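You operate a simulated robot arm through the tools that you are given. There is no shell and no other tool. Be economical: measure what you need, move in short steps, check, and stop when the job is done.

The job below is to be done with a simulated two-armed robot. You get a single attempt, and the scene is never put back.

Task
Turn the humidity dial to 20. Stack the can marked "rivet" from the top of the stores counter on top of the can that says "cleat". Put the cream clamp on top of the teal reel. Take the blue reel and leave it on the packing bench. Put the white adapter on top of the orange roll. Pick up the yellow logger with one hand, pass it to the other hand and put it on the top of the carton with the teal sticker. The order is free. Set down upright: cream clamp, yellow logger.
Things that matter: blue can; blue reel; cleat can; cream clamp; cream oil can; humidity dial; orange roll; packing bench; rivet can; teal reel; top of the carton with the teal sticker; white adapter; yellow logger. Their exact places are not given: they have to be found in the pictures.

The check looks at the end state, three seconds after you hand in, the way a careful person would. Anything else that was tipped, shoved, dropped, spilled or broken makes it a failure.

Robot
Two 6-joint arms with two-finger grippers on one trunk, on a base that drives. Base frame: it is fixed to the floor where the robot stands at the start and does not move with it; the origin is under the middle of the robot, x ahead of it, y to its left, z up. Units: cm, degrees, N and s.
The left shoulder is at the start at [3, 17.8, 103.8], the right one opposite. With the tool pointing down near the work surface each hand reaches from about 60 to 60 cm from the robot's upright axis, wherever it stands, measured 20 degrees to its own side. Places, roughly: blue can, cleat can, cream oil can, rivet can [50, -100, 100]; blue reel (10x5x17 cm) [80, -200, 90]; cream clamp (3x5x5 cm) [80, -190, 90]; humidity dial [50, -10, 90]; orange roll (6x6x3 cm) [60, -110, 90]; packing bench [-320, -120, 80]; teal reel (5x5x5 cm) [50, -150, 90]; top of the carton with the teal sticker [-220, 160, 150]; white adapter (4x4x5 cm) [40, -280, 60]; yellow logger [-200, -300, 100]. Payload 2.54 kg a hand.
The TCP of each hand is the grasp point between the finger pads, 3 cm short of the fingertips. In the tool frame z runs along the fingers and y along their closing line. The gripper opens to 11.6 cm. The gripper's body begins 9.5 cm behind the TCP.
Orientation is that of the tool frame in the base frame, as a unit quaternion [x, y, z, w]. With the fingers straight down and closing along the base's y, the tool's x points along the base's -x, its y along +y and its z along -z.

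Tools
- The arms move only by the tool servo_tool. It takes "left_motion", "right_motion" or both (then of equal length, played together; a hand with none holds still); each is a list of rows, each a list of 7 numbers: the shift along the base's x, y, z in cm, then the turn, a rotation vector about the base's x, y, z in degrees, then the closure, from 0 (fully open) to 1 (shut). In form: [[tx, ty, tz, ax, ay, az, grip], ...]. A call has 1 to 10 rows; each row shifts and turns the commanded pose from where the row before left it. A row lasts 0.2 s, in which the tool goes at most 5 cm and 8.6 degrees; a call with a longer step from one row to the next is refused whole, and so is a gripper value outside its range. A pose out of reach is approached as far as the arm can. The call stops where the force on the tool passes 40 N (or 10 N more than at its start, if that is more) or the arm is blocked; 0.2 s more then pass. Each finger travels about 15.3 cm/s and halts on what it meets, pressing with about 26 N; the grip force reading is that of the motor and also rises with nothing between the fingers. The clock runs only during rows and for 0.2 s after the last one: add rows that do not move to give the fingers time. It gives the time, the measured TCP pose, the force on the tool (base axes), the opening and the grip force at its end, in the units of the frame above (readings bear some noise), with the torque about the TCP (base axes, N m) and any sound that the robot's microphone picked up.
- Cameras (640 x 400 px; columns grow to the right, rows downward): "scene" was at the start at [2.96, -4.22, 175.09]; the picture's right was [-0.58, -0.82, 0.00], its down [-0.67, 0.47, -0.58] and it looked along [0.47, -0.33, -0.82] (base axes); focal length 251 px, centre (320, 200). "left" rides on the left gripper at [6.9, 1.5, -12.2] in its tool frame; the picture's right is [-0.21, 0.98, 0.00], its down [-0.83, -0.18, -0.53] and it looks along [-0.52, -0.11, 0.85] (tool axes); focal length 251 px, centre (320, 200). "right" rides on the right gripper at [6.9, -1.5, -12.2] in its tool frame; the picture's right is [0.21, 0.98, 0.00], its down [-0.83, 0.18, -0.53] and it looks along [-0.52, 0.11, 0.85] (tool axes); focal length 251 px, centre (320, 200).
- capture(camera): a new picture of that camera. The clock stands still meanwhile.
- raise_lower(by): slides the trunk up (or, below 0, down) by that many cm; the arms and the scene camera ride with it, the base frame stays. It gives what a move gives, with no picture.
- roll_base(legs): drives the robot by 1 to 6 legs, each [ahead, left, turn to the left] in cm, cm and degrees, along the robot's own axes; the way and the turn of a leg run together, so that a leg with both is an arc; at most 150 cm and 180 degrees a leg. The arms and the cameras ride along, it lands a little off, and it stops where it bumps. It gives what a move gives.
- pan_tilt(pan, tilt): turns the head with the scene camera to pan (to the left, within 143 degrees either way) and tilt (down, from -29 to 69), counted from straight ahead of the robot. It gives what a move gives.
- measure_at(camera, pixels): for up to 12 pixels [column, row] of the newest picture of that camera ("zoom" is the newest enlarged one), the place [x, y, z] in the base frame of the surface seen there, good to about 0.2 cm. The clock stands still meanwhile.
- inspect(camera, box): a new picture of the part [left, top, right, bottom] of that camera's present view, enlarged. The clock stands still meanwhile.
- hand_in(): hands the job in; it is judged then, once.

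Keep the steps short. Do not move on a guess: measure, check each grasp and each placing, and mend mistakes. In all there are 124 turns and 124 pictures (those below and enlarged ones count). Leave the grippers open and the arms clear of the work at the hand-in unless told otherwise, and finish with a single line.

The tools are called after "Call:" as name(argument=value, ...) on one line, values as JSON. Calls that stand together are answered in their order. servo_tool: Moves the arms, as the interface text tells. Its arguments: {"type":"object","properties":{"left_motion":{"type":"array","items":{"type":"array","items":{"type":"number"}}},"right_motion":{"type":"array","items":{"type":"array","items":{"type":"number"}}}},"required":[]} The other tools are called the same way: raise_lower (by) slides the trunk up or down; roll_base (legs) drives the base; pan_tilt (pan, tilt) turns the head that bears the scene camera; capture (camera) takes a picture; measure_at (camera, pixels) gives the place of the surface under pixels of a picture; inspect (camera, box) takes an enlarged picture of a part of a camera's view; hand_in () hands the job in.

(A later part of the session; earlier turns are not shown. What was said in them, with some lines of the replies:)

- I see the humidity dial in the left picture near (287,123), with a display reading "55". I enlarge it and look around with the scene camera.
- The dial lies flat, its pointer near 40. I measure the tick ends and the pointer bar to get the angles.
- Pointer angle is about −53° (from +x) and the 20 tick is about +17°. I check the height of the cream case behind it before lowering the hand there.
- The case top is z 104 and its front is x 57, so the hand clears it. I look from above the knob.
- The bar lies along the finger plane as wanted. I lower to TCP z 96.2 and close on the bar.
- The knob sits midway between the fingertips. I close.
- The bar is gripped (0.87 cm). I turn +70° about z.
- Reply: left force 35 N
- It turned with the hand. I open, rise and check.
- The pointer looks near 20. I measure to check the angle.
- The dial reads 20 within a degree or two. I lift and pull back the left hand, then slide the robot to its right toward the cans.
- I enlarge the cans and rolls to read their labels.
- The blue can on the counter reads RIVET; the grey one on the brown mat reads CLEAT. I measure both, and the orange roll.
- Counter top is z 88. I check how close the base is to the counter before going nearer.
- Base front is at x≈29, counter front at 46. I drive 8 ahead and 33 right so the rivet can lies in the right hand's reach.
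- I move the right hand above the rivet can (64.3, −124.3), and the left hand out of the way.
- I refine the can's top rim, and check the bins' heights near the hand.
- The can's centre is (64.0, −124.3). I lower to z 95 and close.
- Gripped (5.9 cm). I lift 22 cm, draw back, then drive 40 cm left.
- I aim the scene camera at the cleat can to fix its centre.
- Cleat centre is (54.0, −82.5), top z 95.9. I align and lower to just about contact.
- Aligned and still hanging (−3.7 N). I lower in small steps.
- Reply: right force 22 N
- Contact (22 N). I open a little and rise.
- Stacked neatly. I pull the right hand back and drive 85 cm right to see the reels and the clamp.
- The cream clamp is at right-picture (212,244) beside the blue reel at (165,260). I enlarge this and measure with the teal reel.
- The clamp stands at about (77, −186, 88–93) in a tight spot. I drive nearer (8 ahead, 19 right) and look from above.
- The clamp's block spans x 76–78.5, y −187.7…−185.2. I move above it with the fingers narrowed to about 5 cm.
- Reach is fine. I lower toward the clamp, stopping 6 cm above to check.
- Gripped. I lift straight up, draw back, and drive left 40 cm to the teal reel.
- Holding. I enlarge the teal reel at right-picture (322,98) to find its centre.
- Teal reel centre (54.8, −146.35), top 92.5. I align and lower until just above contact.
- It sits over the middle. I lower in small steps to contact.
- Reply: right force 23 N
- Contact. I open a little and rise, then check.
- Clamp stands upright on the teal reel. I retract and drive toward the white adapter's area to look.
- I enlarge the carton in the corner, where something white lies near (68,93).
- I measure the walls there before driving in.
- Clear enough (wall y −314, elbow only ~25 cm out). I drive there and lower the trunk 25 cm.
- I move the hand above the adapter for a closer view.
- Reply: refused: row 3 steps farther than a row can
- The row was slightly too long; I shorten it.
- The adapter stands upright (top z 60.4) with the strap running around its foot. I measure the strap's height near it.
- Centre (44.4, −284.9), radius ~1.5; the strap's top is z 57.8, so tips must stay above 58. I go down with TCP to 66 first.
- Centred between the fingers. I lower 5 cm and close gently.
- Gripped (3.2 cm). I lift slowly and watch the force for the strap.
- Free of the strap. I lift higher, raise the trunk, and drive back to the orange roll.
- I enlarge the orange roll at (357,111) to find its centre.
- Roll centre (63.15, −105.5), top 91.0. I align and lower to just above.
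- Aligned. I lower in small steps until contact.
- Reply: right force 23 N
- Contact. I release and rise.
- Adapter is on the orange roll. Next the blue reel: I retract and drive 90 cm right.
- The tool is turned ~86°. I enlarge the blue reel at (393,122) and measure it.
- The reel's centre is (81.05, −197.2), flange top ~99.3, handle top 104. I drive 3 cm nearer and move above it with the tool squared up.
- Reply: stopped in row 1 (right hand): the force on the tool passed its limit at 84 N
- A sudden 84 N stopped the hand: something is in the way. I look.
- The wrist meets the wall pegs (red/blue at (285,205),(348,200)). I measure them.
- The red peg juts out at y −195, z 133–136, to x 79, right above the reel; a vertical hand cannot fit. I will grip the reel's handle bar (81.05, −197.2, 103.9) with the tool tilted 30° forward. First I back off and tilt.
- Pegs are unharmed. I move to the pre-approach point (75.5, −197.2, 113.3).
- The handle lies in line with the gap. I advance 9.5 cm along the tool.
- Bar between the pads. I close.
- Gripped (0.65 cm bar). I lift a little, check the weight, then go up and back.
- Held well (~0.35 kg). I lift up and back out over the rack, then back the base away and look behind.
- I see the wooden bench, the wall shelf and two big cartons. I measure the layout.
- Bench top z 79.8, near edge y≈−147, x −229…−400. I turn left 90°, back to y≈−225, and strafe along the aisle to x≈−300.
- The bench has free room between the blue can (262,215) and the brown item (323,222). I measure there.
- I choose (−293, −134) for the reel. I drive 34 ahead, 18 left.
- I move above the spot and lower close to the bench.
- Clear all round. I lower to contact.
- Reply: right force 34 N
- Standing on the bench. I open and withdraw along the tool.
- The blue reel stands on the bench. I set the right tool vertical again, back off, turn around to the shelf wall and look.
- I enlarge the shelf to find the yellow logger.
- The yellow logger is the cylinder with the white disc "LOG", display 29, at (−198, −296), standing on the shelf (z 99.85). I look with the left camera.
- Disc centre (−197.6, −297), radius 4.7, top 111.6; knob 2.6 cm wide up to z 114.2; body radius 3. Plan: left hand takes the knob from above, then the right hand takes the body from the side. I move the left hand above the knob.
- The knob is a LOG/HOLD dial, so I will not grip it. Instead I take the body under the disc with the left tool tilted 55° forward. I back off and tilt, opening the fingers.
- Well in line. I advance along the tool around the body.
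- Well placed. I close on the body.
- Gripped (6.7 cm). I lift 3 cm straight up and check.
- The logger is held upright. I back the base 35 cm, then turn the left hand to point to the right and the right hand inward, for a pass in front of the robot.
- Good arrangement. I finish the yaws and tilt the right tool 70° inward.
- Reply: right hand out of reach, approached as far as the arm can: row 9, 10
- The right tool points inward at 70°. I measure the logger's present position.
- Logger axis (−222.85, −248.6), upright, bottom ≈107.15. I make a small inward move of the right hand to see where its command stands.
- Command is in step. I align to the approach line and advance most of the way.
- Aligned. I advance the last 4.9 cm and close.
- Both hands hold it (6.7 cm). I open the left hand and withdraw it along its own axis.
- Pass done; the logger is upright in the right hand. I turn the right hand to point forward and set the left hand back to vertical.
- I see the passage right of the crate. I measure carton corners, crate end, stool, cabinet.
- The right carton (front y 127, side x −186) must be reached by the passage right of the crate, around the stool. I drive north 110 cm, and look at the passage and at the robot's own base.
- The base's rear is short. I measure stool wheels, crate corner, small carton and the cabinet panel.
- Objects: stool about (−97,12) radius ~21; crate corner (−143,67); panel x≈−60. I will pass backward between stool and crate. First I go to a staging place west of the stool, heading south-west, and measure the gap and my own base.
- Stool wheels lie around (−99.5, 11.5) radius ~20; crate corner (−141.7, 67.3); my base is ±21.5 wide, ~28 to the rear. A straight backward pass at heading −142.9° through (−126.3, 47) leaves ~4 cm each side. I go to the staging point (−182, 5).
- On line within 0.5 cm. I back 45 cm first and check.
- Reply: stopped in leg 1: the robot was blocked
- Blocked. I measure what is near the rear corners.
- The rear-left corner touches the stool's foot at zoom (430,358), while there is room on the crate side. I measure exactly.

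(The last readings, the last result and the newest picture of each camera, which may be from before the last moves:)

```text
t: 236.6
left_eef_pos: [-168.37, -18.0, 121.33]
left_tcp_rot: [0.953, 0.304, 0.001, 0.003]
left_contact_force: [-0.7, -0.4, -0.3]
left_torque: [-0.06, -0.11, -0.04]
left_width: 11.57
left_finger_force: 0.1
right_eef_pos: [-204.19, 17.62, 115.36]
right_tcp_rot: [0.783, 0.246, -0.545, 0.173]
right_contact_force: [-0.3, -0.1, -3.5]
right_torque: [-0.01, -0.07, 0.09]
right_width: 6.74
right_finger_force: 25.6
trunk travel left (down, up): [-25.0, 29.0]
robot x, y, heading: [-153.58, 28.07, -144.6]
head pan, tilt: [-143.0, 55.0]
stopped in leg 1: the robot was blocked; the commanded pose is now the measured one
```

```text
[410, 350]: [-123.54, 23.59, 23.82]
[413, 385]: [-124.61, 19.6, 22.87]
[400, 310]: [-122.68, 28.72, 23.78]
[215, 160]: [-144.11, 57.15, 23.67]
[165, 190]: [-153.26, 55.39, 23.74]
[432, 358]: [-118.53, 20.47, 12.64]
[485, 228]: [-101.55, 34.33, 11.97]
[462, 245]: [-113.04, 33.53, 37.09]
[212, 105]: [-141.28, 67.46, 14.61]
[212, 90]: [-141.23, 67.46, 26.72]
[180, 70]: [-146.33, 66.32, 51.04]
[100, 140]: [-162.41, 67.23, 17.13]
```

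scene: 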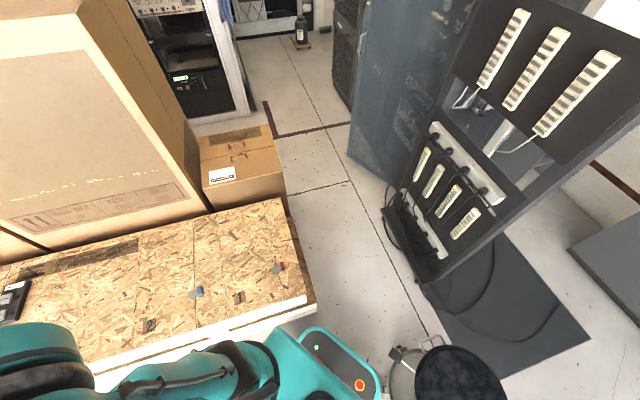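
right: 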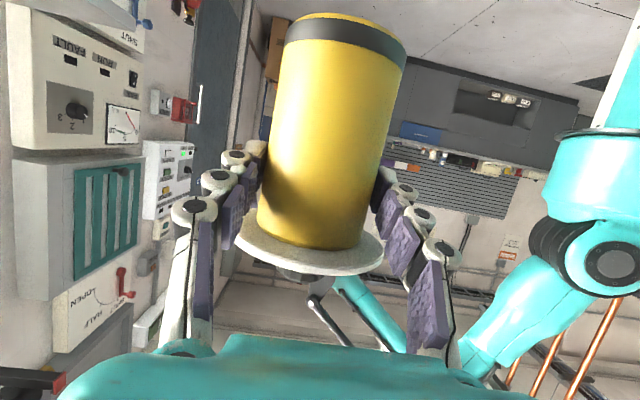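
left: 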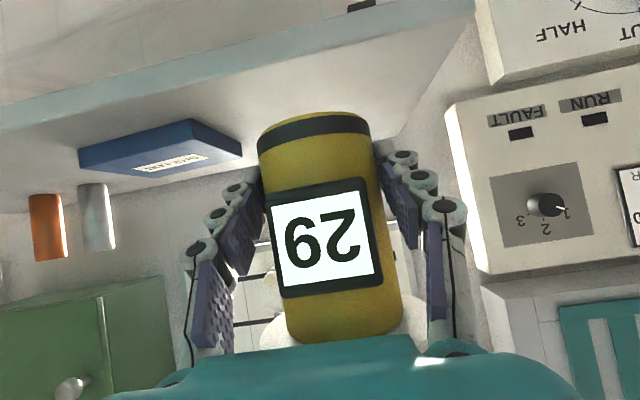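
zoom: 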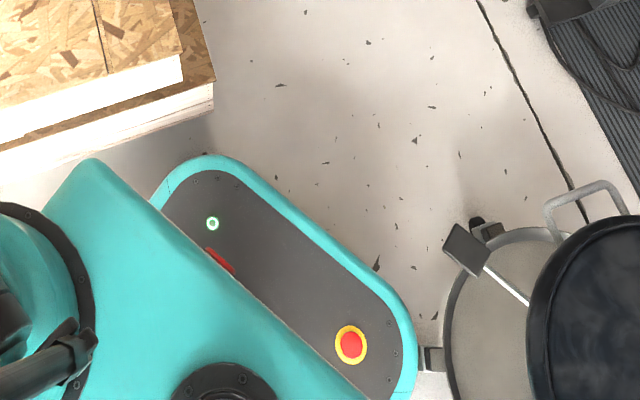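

The stool foot is what blocked me; the gap is too narrow, so I give it up. Better: stand sideways to the crate (heading 180°) and reach over it with the right arm. I drive away and go alongside the crate, then raise the trunk.

Call:
roll_base(legs=[[42, 0, 0], [0, 0, -35.4]])

Call:
raise_lower(by=29)

Call:
pan_tilt(pan=-95, tilt=25)

Call:
capture(camera="scene")

```text
t: 240.9
left_eef_pos: [-225.99, -25.81, 121.33]
left_tcp_rot: [1.0, 0.003, -0.001, 0.002]
left_contact_force: [-0.7, -0.2, -0.4]
left_torque: [-0.01, -0.01, -0.01]
left_width: 11.59
left_finger_force: 0.1
right_eef_pos: [-234.67, 24.01, 115.48]
right_tcp_rot: [0.82, -0.002, -0.573, -0.002]
right_contact_force: [-0.3, -1.1, -2.8]
right_torque: [-0.02, -0.06, 0.0]
right_width: 6.72
right_finger_force: 26.3
trunk travel left (down, up): [-25.0, 29.0]
robot x, y, heading: [-187.58, 3.38, -179.8]
head pan, tilt: [-143.0, 55.0]
```

```text
t: 243.8
left_eef_pos: [-226.0, -25.83, 150.37]
left_tcp_rot: [1.0, 0.003, -0.001, 0.001]
left_contact_force: [0.3, -0.3, 0.0]
left_torque: [0.0, 0.02, -0.02]
left_width: 11.6
left_finger_force: 0.1
right_eef_pos: [-234.67, 23.93, 144.54]
right_tcp_rot: [0.82, -0.001, -0.573, -0.001]
right_contact_force: [0.1, -0.4, -3.9]
right_torque: [-0.01, -0.07, 0.01]
right_width: 6.72
right_finger_force: 26.7
trunk travel left (down, up): [-54.0, 0.0]
robot x, y, heading: [-187.99, 3.18, -179.5]
head pan, tilt: [-143.0, 55.0]
```

```text
t: 245.0
left_eef_pos: [-225.99, -25.79, 150.27]
left_tcp_rot: [1.0, 0.003, -0.001, 0.002]
left_contact_force: [0.3, -0.5, 0.5]
left_torque: [-0.03, 0.01, -0.02]
left_width: 11.6
left_finger_force: 0.0
right_eef_pos: [-234.75, 24.01, 144.52]
right_tcp_rot: [0.82, 0.0, -0.573, 0.0]
right_contact_force: [0.6, 0.0, -3.8]
right_torque: [0.01, -0.03, 0.02]
right_width: 6.73
right_finger_force: 26.1
trunk travel left (down, up): [-54.0, 0.0]
robot x, y, heading: [-187.64, 3.75, -179.6]
head pan, tilt: [-95.0, 25.0]
```

```text
16 pictures are left
```

scene: 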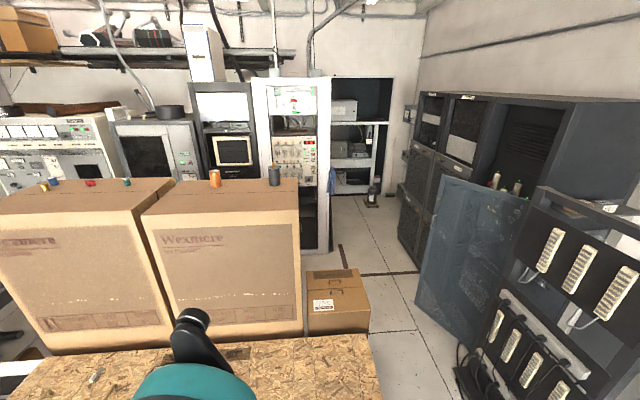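

I enlarge the carton tops to look for the teal sticker.

Call:
inspect(camera="scene", box=[0, 160, 310, 350])

Call:
measure_at(camera="scene", pixels=[[145, 212], [298, 210], [180, 181], [298, 179], [215, 178], [274, 176], [240, 195], [170, 205], [127, 182], [90, 184], [100, 200], [220, 340]])

```text
2.06 times, centred on (155, 255) of scene
```

zoom: 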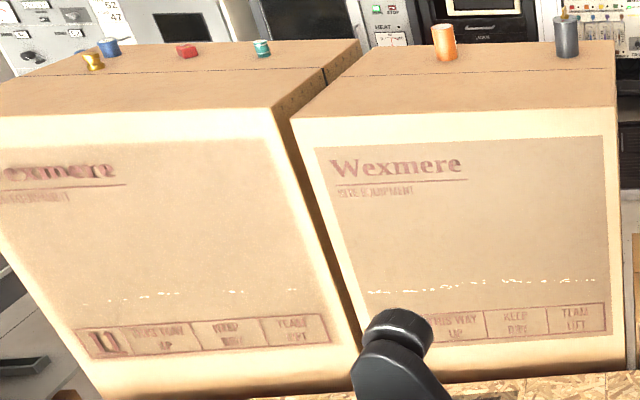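

```text
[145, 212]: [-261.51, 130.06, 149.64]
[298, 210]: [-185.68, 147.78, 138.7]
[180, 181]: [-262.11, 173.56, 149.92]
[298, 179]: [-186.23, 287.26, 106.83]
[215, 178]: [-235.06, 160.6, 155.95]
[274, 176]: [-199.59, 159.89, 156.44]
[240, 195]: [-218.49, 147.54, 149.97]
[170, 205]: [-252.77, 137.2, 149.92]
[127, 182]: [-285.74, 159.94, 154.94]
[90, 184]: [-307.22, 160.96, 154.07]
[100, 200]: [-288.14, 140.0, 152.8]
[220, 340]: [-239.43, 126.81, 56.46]
```

No sticker shows on the front, but the given place (−220, 160) is the right carton, top z 150, with items at (−235,161) and (−200,160). I will set the logger at about (−218, 138). I drive alongside the crate.

Call:
roll_base(legs=[[27, -34, -0.4]])

Call:
servo_tool(right_motion=[[2.3, 4.1, 1.5, 0, 0, -7.5, 0.8], [2.3, 4.1, 1.5, 0, 0, -7.5, 0.8], [2.3, 4.1, 1.5, 0, 0, -7.5, 0.8], [2.3, 4.1, 1.5, 0, 0, -7.5, 0.8], [2.3, 4.1, 1.5, 0, 0, -7.5, 0.8], [2.3, 4.1, 1.5, 0, 0, -7.5, 0.8], [2.3, 4.1, 1.5, 0, 0, -7.5, 0.8], [2.3, 4.1, 1.5, 0, 0, -7.5, 0.8], [2.3, 4.1, 1.5, 0, 0, -7.5, 0.8], [2.3, 4.1, 1.5, 0, 0, -7.5, 0.8]])

Call:
capture(camera="scene")

```text
t: 247.6
left_eef_pos: [-252.86, 8.14, 150.39]
left_tcp_rot: [1.0, -0.001, 0.0, 0.002]
left_contact_force: [-0.2, -0.5, -0.6]
left_torque: [-0.02, 0.02, -0.01]
left_width: 11.57
left_finger_force: 0.1
right_eef_pos: [-261.41, 58.25, 144.49]
right_tcp_rot: [0.82, -0.004, -0.573, -0.004]
right_contact_force: [-0.5, -0.5, -4.2]
right_torque: [-0.02, -0.09, 0.01]
right_width: 6.72
right_finger_force: 25.9
trunk travel left (down, up): [-54.0, 0.0]
robot x, y, heading: [-214.07, 36.79, 180.1]
head pan, tilt: [-95.0, 25.0]
```

```text
t: 250.0
left_eef_pos: [-253.03, 8.27, 150.42]
left_tcp_rot: [1.0, -0.001, -0.001, 0.002]
left_contact_force: [-0.1, 0.0, -0.2]
left_torque: [0.01, -0.03, 0.0]
left_width: 11.57
left_finger_force: 0.0
right_eef_pos: [-243.06, 95.59, 159.24]
right_tcp_rot: [0.678, -0.461, -0.474, -0.322]
right_contact_force: [0.0, 0.2, -3.5]
right_torque: [-0.05, -0.01, 0.02]
right_width: 6.75
right_finger_force: 26.3
trunk travel left (down, up): [-54.0, 0.0]
robot x, y, heading: [-214.33, 36.9, 180.0]
head pan, tilt: [-95.0, 25.0]
stopped in row 10 (right hand): the arm was blocked; the commanded pose is now the measured one
```

```text
14 pictures are left
```

scene: 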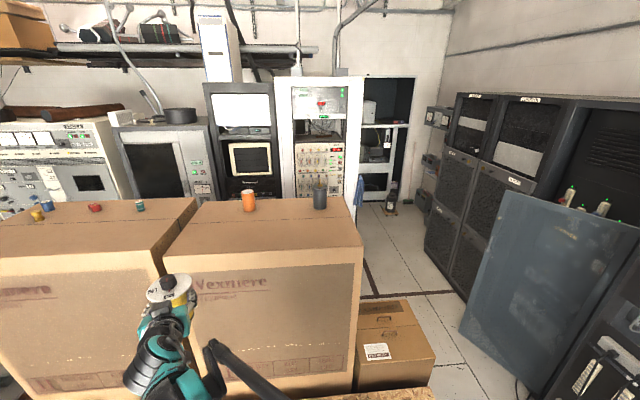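

The arm was blocked (no force), probably a joint limit with the yaw. I keep this pointing and extend outward in +y only.

Call:
servo_tool(right_motion=[[0, 4, 0.6, 0, 0, 0, 0.8], [0, 4, 0.6, 0, 0, 0, 0.8], [0, 4, 0.6, 0, 0, 0, 0.8], [0, 4, 0.6, 0, 0, 0, 0.8], [0, 0, 0, 0, 0, 0, 0.8]])

```text
t: 251.2
left_eef_pos: [-252.96, 8.39, 150.39]
left_tcp_rot: [1.0, 0.0, 0.0, 0.002]
left_contact_force: [0.0, -0.1, 0.3]
left_torque: [-0.01, 0.01, 0.0]
left_width: 11.6
left_finger_force: 0.0
right_eef_pos: [-242.83, 111.65, 161.64]
right_tcp_rot: [0.677, -0.463, -0.473, -0.323]
right_contact_force: [-0.3, 0.5, -3.9]
right_torque: [-0.08, -0.02, -0.01]
right_width: 6.72
right_finger_force: 25.8
trunk travel left (down, up): [-54.0, 0.0]
robot x, y, heading: [-214.67, 36.93, 179.9]
head pan, tilt: [-95.0, 25.0]
```

That works. I shift the base 15 cm back (toward +x) to centre on the carton, then extend further over its top.

Call:
roll_base(legs=[[-15, 0, 0]])

Call:
servo_tool(right_motion=[[0, 4, 0.2, 0, 0, 0, 0.8], [0, 4, 0.2, 0, 0, 0, 0.8], [0, 4, 0.2, 0, 0, 0, 0.8], [0, 4, 0, 0, 0, 0, 0.8], [0, 4, 0, 0, 0, 0, 0.8], [0, 4, 0, 0, 0, 0, 0.8], [0, 0, 0, 0, 0, 0, 0.8]])

Call:
capture(camera="scene")

```text
t: 252.6
left_eef_pos: [-238.26, 8.26, 150.23]
left_tcp_rot: [1.0, -0.002, 0.0, 0.002]
left_contact_force: [-0.2, -1.1, -0.2]
left_torque: [0.01, -0.07, 0.02]
left_width: 11.6
left_finger_force: 0.0
right_eef_pos: [-228.13, 111.64, 161.63]
right_tcp_rot: [0.677, -0.461, -0.473, -0.324]
right_contact_force: [-0.3, -1.0, -3.0]
right_torque: [-0.06, -0.02, -0.03]
right_width: 6.74
right_finger_force: 26.6
trunk travel left (down, up): [-54.0, 0.0]
robot x, y, heading: [-199.57, 37.37, 179.8]
head pan, tilt: [-95.0, 25.0]
```

```text
t: 254.2
left_eef_pos: [-238.02, 8.17, 150.36]
left_tcp_rot: [1.0, -0.001, -0.001, 0.001]
left_contact_force: [0.5, -0.7, -0.8]
left_torque: [0.01, -0.03, 0.0]
left_width: 11.63
left_finger_force: 0.1
right_eef_pos: [-227.82, 135.73, 162.29]
right_tcp_rot: [0.678, -0.462, -0.473, -0.323]
right_contact_force: [0.1, -1.2, -3.4]
right_torque: [-0.05, -0.02, -0.02]
right_width: 6.75
right_finger_force: 25.6
trunk travel left (down, up): [-54.0, 0.0]
robot x, y, heading: [-199.67, 37.19, 180.1]
head pan, tilt: [-95.0, 25.0]
```

```text
13 pictures are left
```

scene: 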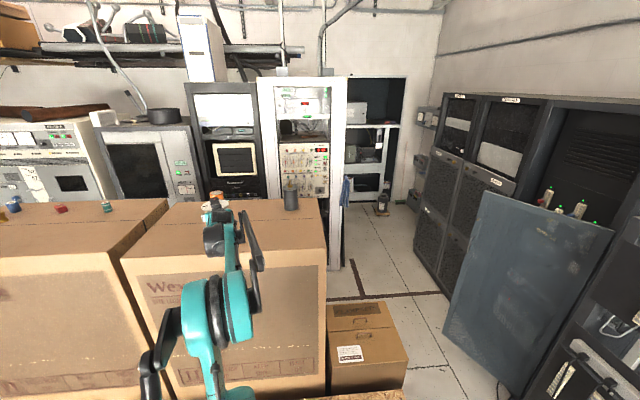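

The logger is over the carton at about (−228, 137), bottom ≈154. I look with the right camera before lowering.

Call:
capture(camera="right")

```text
12 pictures are left
```

right: 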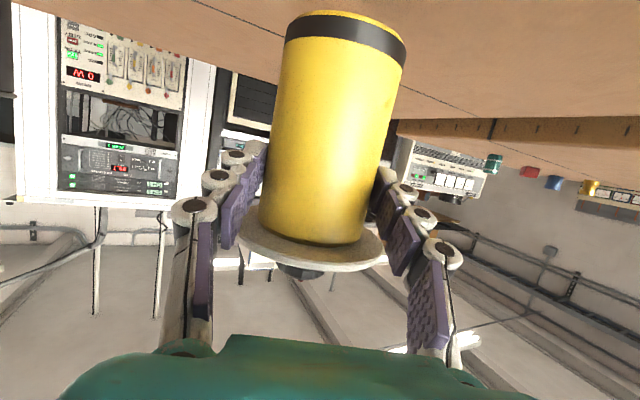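

All as expected. I lower 3.2 cm, then in small steps until contact.

Call:
servo_tool(right_motion=[[0, 0, -1.6, 0, 0, 0, 0.8], [0, 0, -1.5, 0, 0, 0, 0.8], [0, 0, -0.3, 0, 0, 0, 0.8], [0, 0, -0.2, 0, 0, 0, 0.8], [0, 0, 0, 0, 0, 0, 0.8]])

```text
t: 255.4
left_eef_pos: [-238.03, 8.28, 150.39]
left_tcp_rot: [1.0, -0.001, 0.0, 0.002]
left_contact_force: [-0.5, -0.2, 0.1]
left_torque: [0.01, 0.01, 0.04]
left_width: 11.59
left_finger_force: 0.0
right_eef_pos: [-227.93, 135.6, 158.66]
right_tcp_rot: [0.677, -0.462, -0.474, -0.323]
right_contact_force: [0.1, -1.1, -3.5]
right_torque: [-0.08, -0.02, -0.01]
right_width: 6.7
right_finger_force: 25.3
trunk travel left (down, up): [-54.0, 0.0]
robot x, y, heading: [-199.44, 37.22, 180.0]
head pan, tilt: [-95.0, 25.0]
```

Call:
servo_tool(right_motion=[[0, 0, -0.2, 0, 0, 0, 0.8], [0, 0, -0.15, 0, 0, 0, 0.8], [0, 0, 0, 0, 0, 0, 0.8]])

```text
t: 256.2
left_eef_pos: [-238.04, 8.36, 150.32]
left_tcp_rot: [1.0, -0.002, -0.001, 0.002]
left_contact_force: [0.1, 0.2, -0.6]
left_torque: [0.01, 0.0, -0.01]
left_width: 11.59
left_finger_force: 0.2
right_eef_pos: [-227.87, 135.6, 158.27]
right_tcp_rot: [0.677, -0.462, -0.473, -0.322]
right_contact_force: [-0.3, 0.4, -3.6]
right_torque: [-0.05, -0.01, -0.01]
right_width: 6.75
right_finger_force: 25.8
trunk travel left (down, up): [-54.0, 0.0]
robot x, y, heading: [-199.7, 36.97, 180.0]
head pan, tilt: [-95.0, 25.0]
```

Still hanging; lower a bit more.

Call:
servo_tool(right_motion=[[0, 0, -0.12, 0, 0, 0, 0.8], [0, 0, -0.12, 0, 0, 0, 0.8], [0, 0, -0.1, 0, 0, 0, 0.8], [0, 0, 0, 0, 0, 0, 0.8]])

Call:
inspect(camera="right", box=[220, 0, 440, 140])

```text
t: 257.2
left_eef_pos: [-237.87, 8.25, 150.36]
left_tcp_rot: [1.0, 0.0, -0.001, 0.001]
left_contact_force: [0.3, 0.5, -0.1]
left_torque: [-0.02, -0.01, 0.01]
left_width: 11.62
left_finger_force: 0.0
right_eef_pos: [-227.87, 135.48, 158.23]
right_tcp_rot: [0.676, -0.461, -0.475, -0.324]
right_contact_force: [-3.3, 10.4, 24.1]
right_torque: [0.8, 0.17, 0.04]
right_width: 6.76
right_finger_force: 26.2
trunk travel left (down, up): [-54.0, 0.0]
robot x, y, heading: [-199.53, 37.18, 179.9]
head pan, tilt: [-95.0, 25.0]
```

```text
2.86 times, centred on (330, 70) of right
```

zoom: 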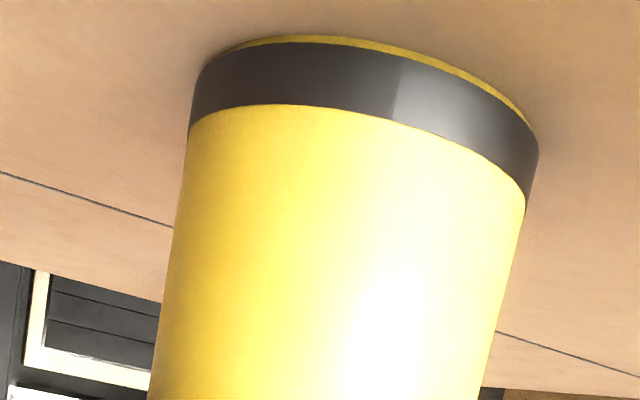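

Contact. I relieve, open and withdraw along the tool axis.

Call:
servo_tool(right_motion=[[0, 0, 0.15, 0, 0, 0, 0.6], [0, 0, 0, 0, 0, 0, 0.4], [0, 0, 0, 0, 0, 0, 0.1], [0, 0, 0, 0, 0, 0, 0], [0.7, -1.75, 0.68, 0, 0, 0, 0], [1.37, -3.5, 1.37, 0, 0, 0, 0], [1.37, -3.5, 1.37, 0, 0, 0, 0], [1.37, -3.5, 1.37, 0, 0, 0, 0], [1.37, -3.5, 1.37, 0, 0, 0, 0]])

Call:
capture(camera="right")

Call:
capture(camera="scene")

```text
t: 259.2
left_eef_pos: [-237.81, 8.03, 150.17]
left_tcp_rot: [1.0, -0.001, -0.002, 0.0]
left_contact_force: [-0.4, -0.5, -0.4]
left_torque: [0.09, 0.01, 0.03]
left_width: 11.62
left_finger_force: 0.0
right_eef_pos: [-221.51, 119.51, 164.52]
right_tcp_rot: [0.676, -0.462, -0.474, -0.324]
right_contact_force: [0.9, 0.0, 0.1]
right_torque: [0.0, 0.0, 0.0]
right_width: 11.62
right_finger_force: 0.1
trunk travel left (down, up): [-54.0, 0.0]
robot x, y, heading: [-199.53, 36.72, 179.7]
head pan, tilt: [-95.0, 25.0]
```

```text
10 pictures are left
```

right: 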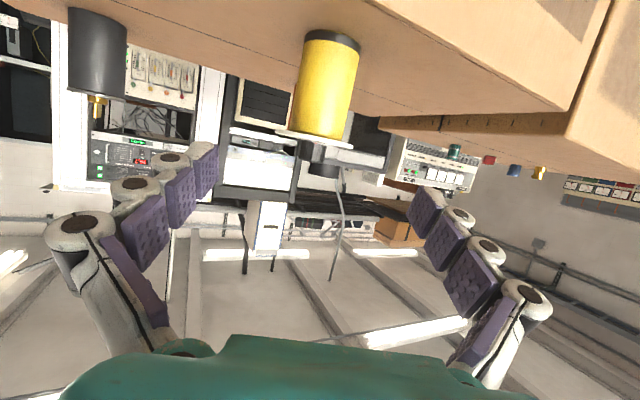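

```text
9 pictures are left
```

scene: 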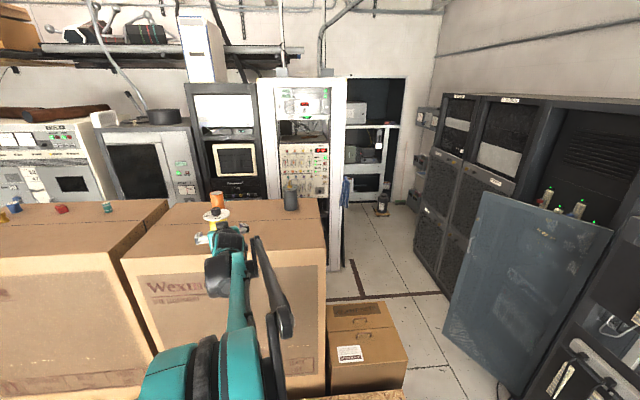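

The logger stands upright on the carton, fingers free. I draw the right arm well clear of it and check once more.

Call:
servo_tool(right_motion=[[0, -4, 0.5, 0, 0, 0, 0], [0, -4, 0, 0, 0, 0, 0], [0, -4, 0, 0, 0, 0, 0], [0, -4, 0, 0, 0, 0, 0], [0, 0, 0, 0, 0, 0, 0]])

Call:
roll_base(legs=[[0, 25, 0]])

Call:
inspect(camera="scene", box=[100, 170, 340, 330])

```text
t: 260.4
left_eef_pos: [-237.87, 8.39, 150.26]
left_tcp_rot: [1.0, -0.001, -0.001, 0.002]
left_contact_force: [-1.5, 0.3, 0.6]
left_torque: [0.0, -0.01, 0.0]
left_width: 11.6
left_finger_force: 0.0
right_eef_pos: [-221.79, 104.36, 164.69]
right_tcp_rot: [0.677, -0.463, -0.473, -0.323]
right_contact_force: [-1.2, 0.3, -0.1]
right_torque: [0.01, 0.0, -0.01]
right_width: 11.6
right_finger_force: 0.0
trunk travel left (down, up): [-54.0, 0.0]
robot x, y, heading: [-199.53, 37.15, 180.1]
head pan, tilt: [-95.0, 25.0]
```

```text
t: 262.2
left_eef_pos: [-238.0, -16.86, 150.35]
left_tcp_rot: [1.0, -0.002, 0.0, 0.002]
left_contact_force: [0.0, 0.0, 0.1]
left_torque: [-0.02, 0.02, 0.01]
left_width: 11.6
left_finger_force: 0.0
right_eef_pos: [-222.01, 78.98, 164.78]
right_tcp_rot: [0.676, -0.463, -0.473, -0.324]
right_contact_force: [-0.7, 0.6, 0.7]
right_torque: [0.0, -0.04, 0.01]
right_width: 11.59
right_finger_force: 0.2
trunk travel left (down, up): [-54.0, 0.0]
robot x, y, heading: [-199.22, 12.05, 179.8]
head pan, tilt: [-95.0, 25.0]
```

```text
2.50 times, centred on (220, 250) of scene
5 turns are left
```

zoom: 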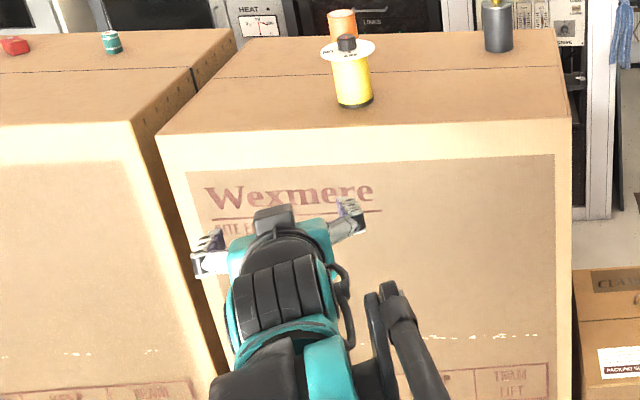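

The logger stands upright on the carton top, both grippers are open and the arms are clear. I hand in.

Call:
hand_in()

```text
The job is handed in.
```

I handed the job in with all six tasks carried out, but I never saw the teal sticker: I chose the carton by its listed position, and the base bumped the stool's foot once and stopped.
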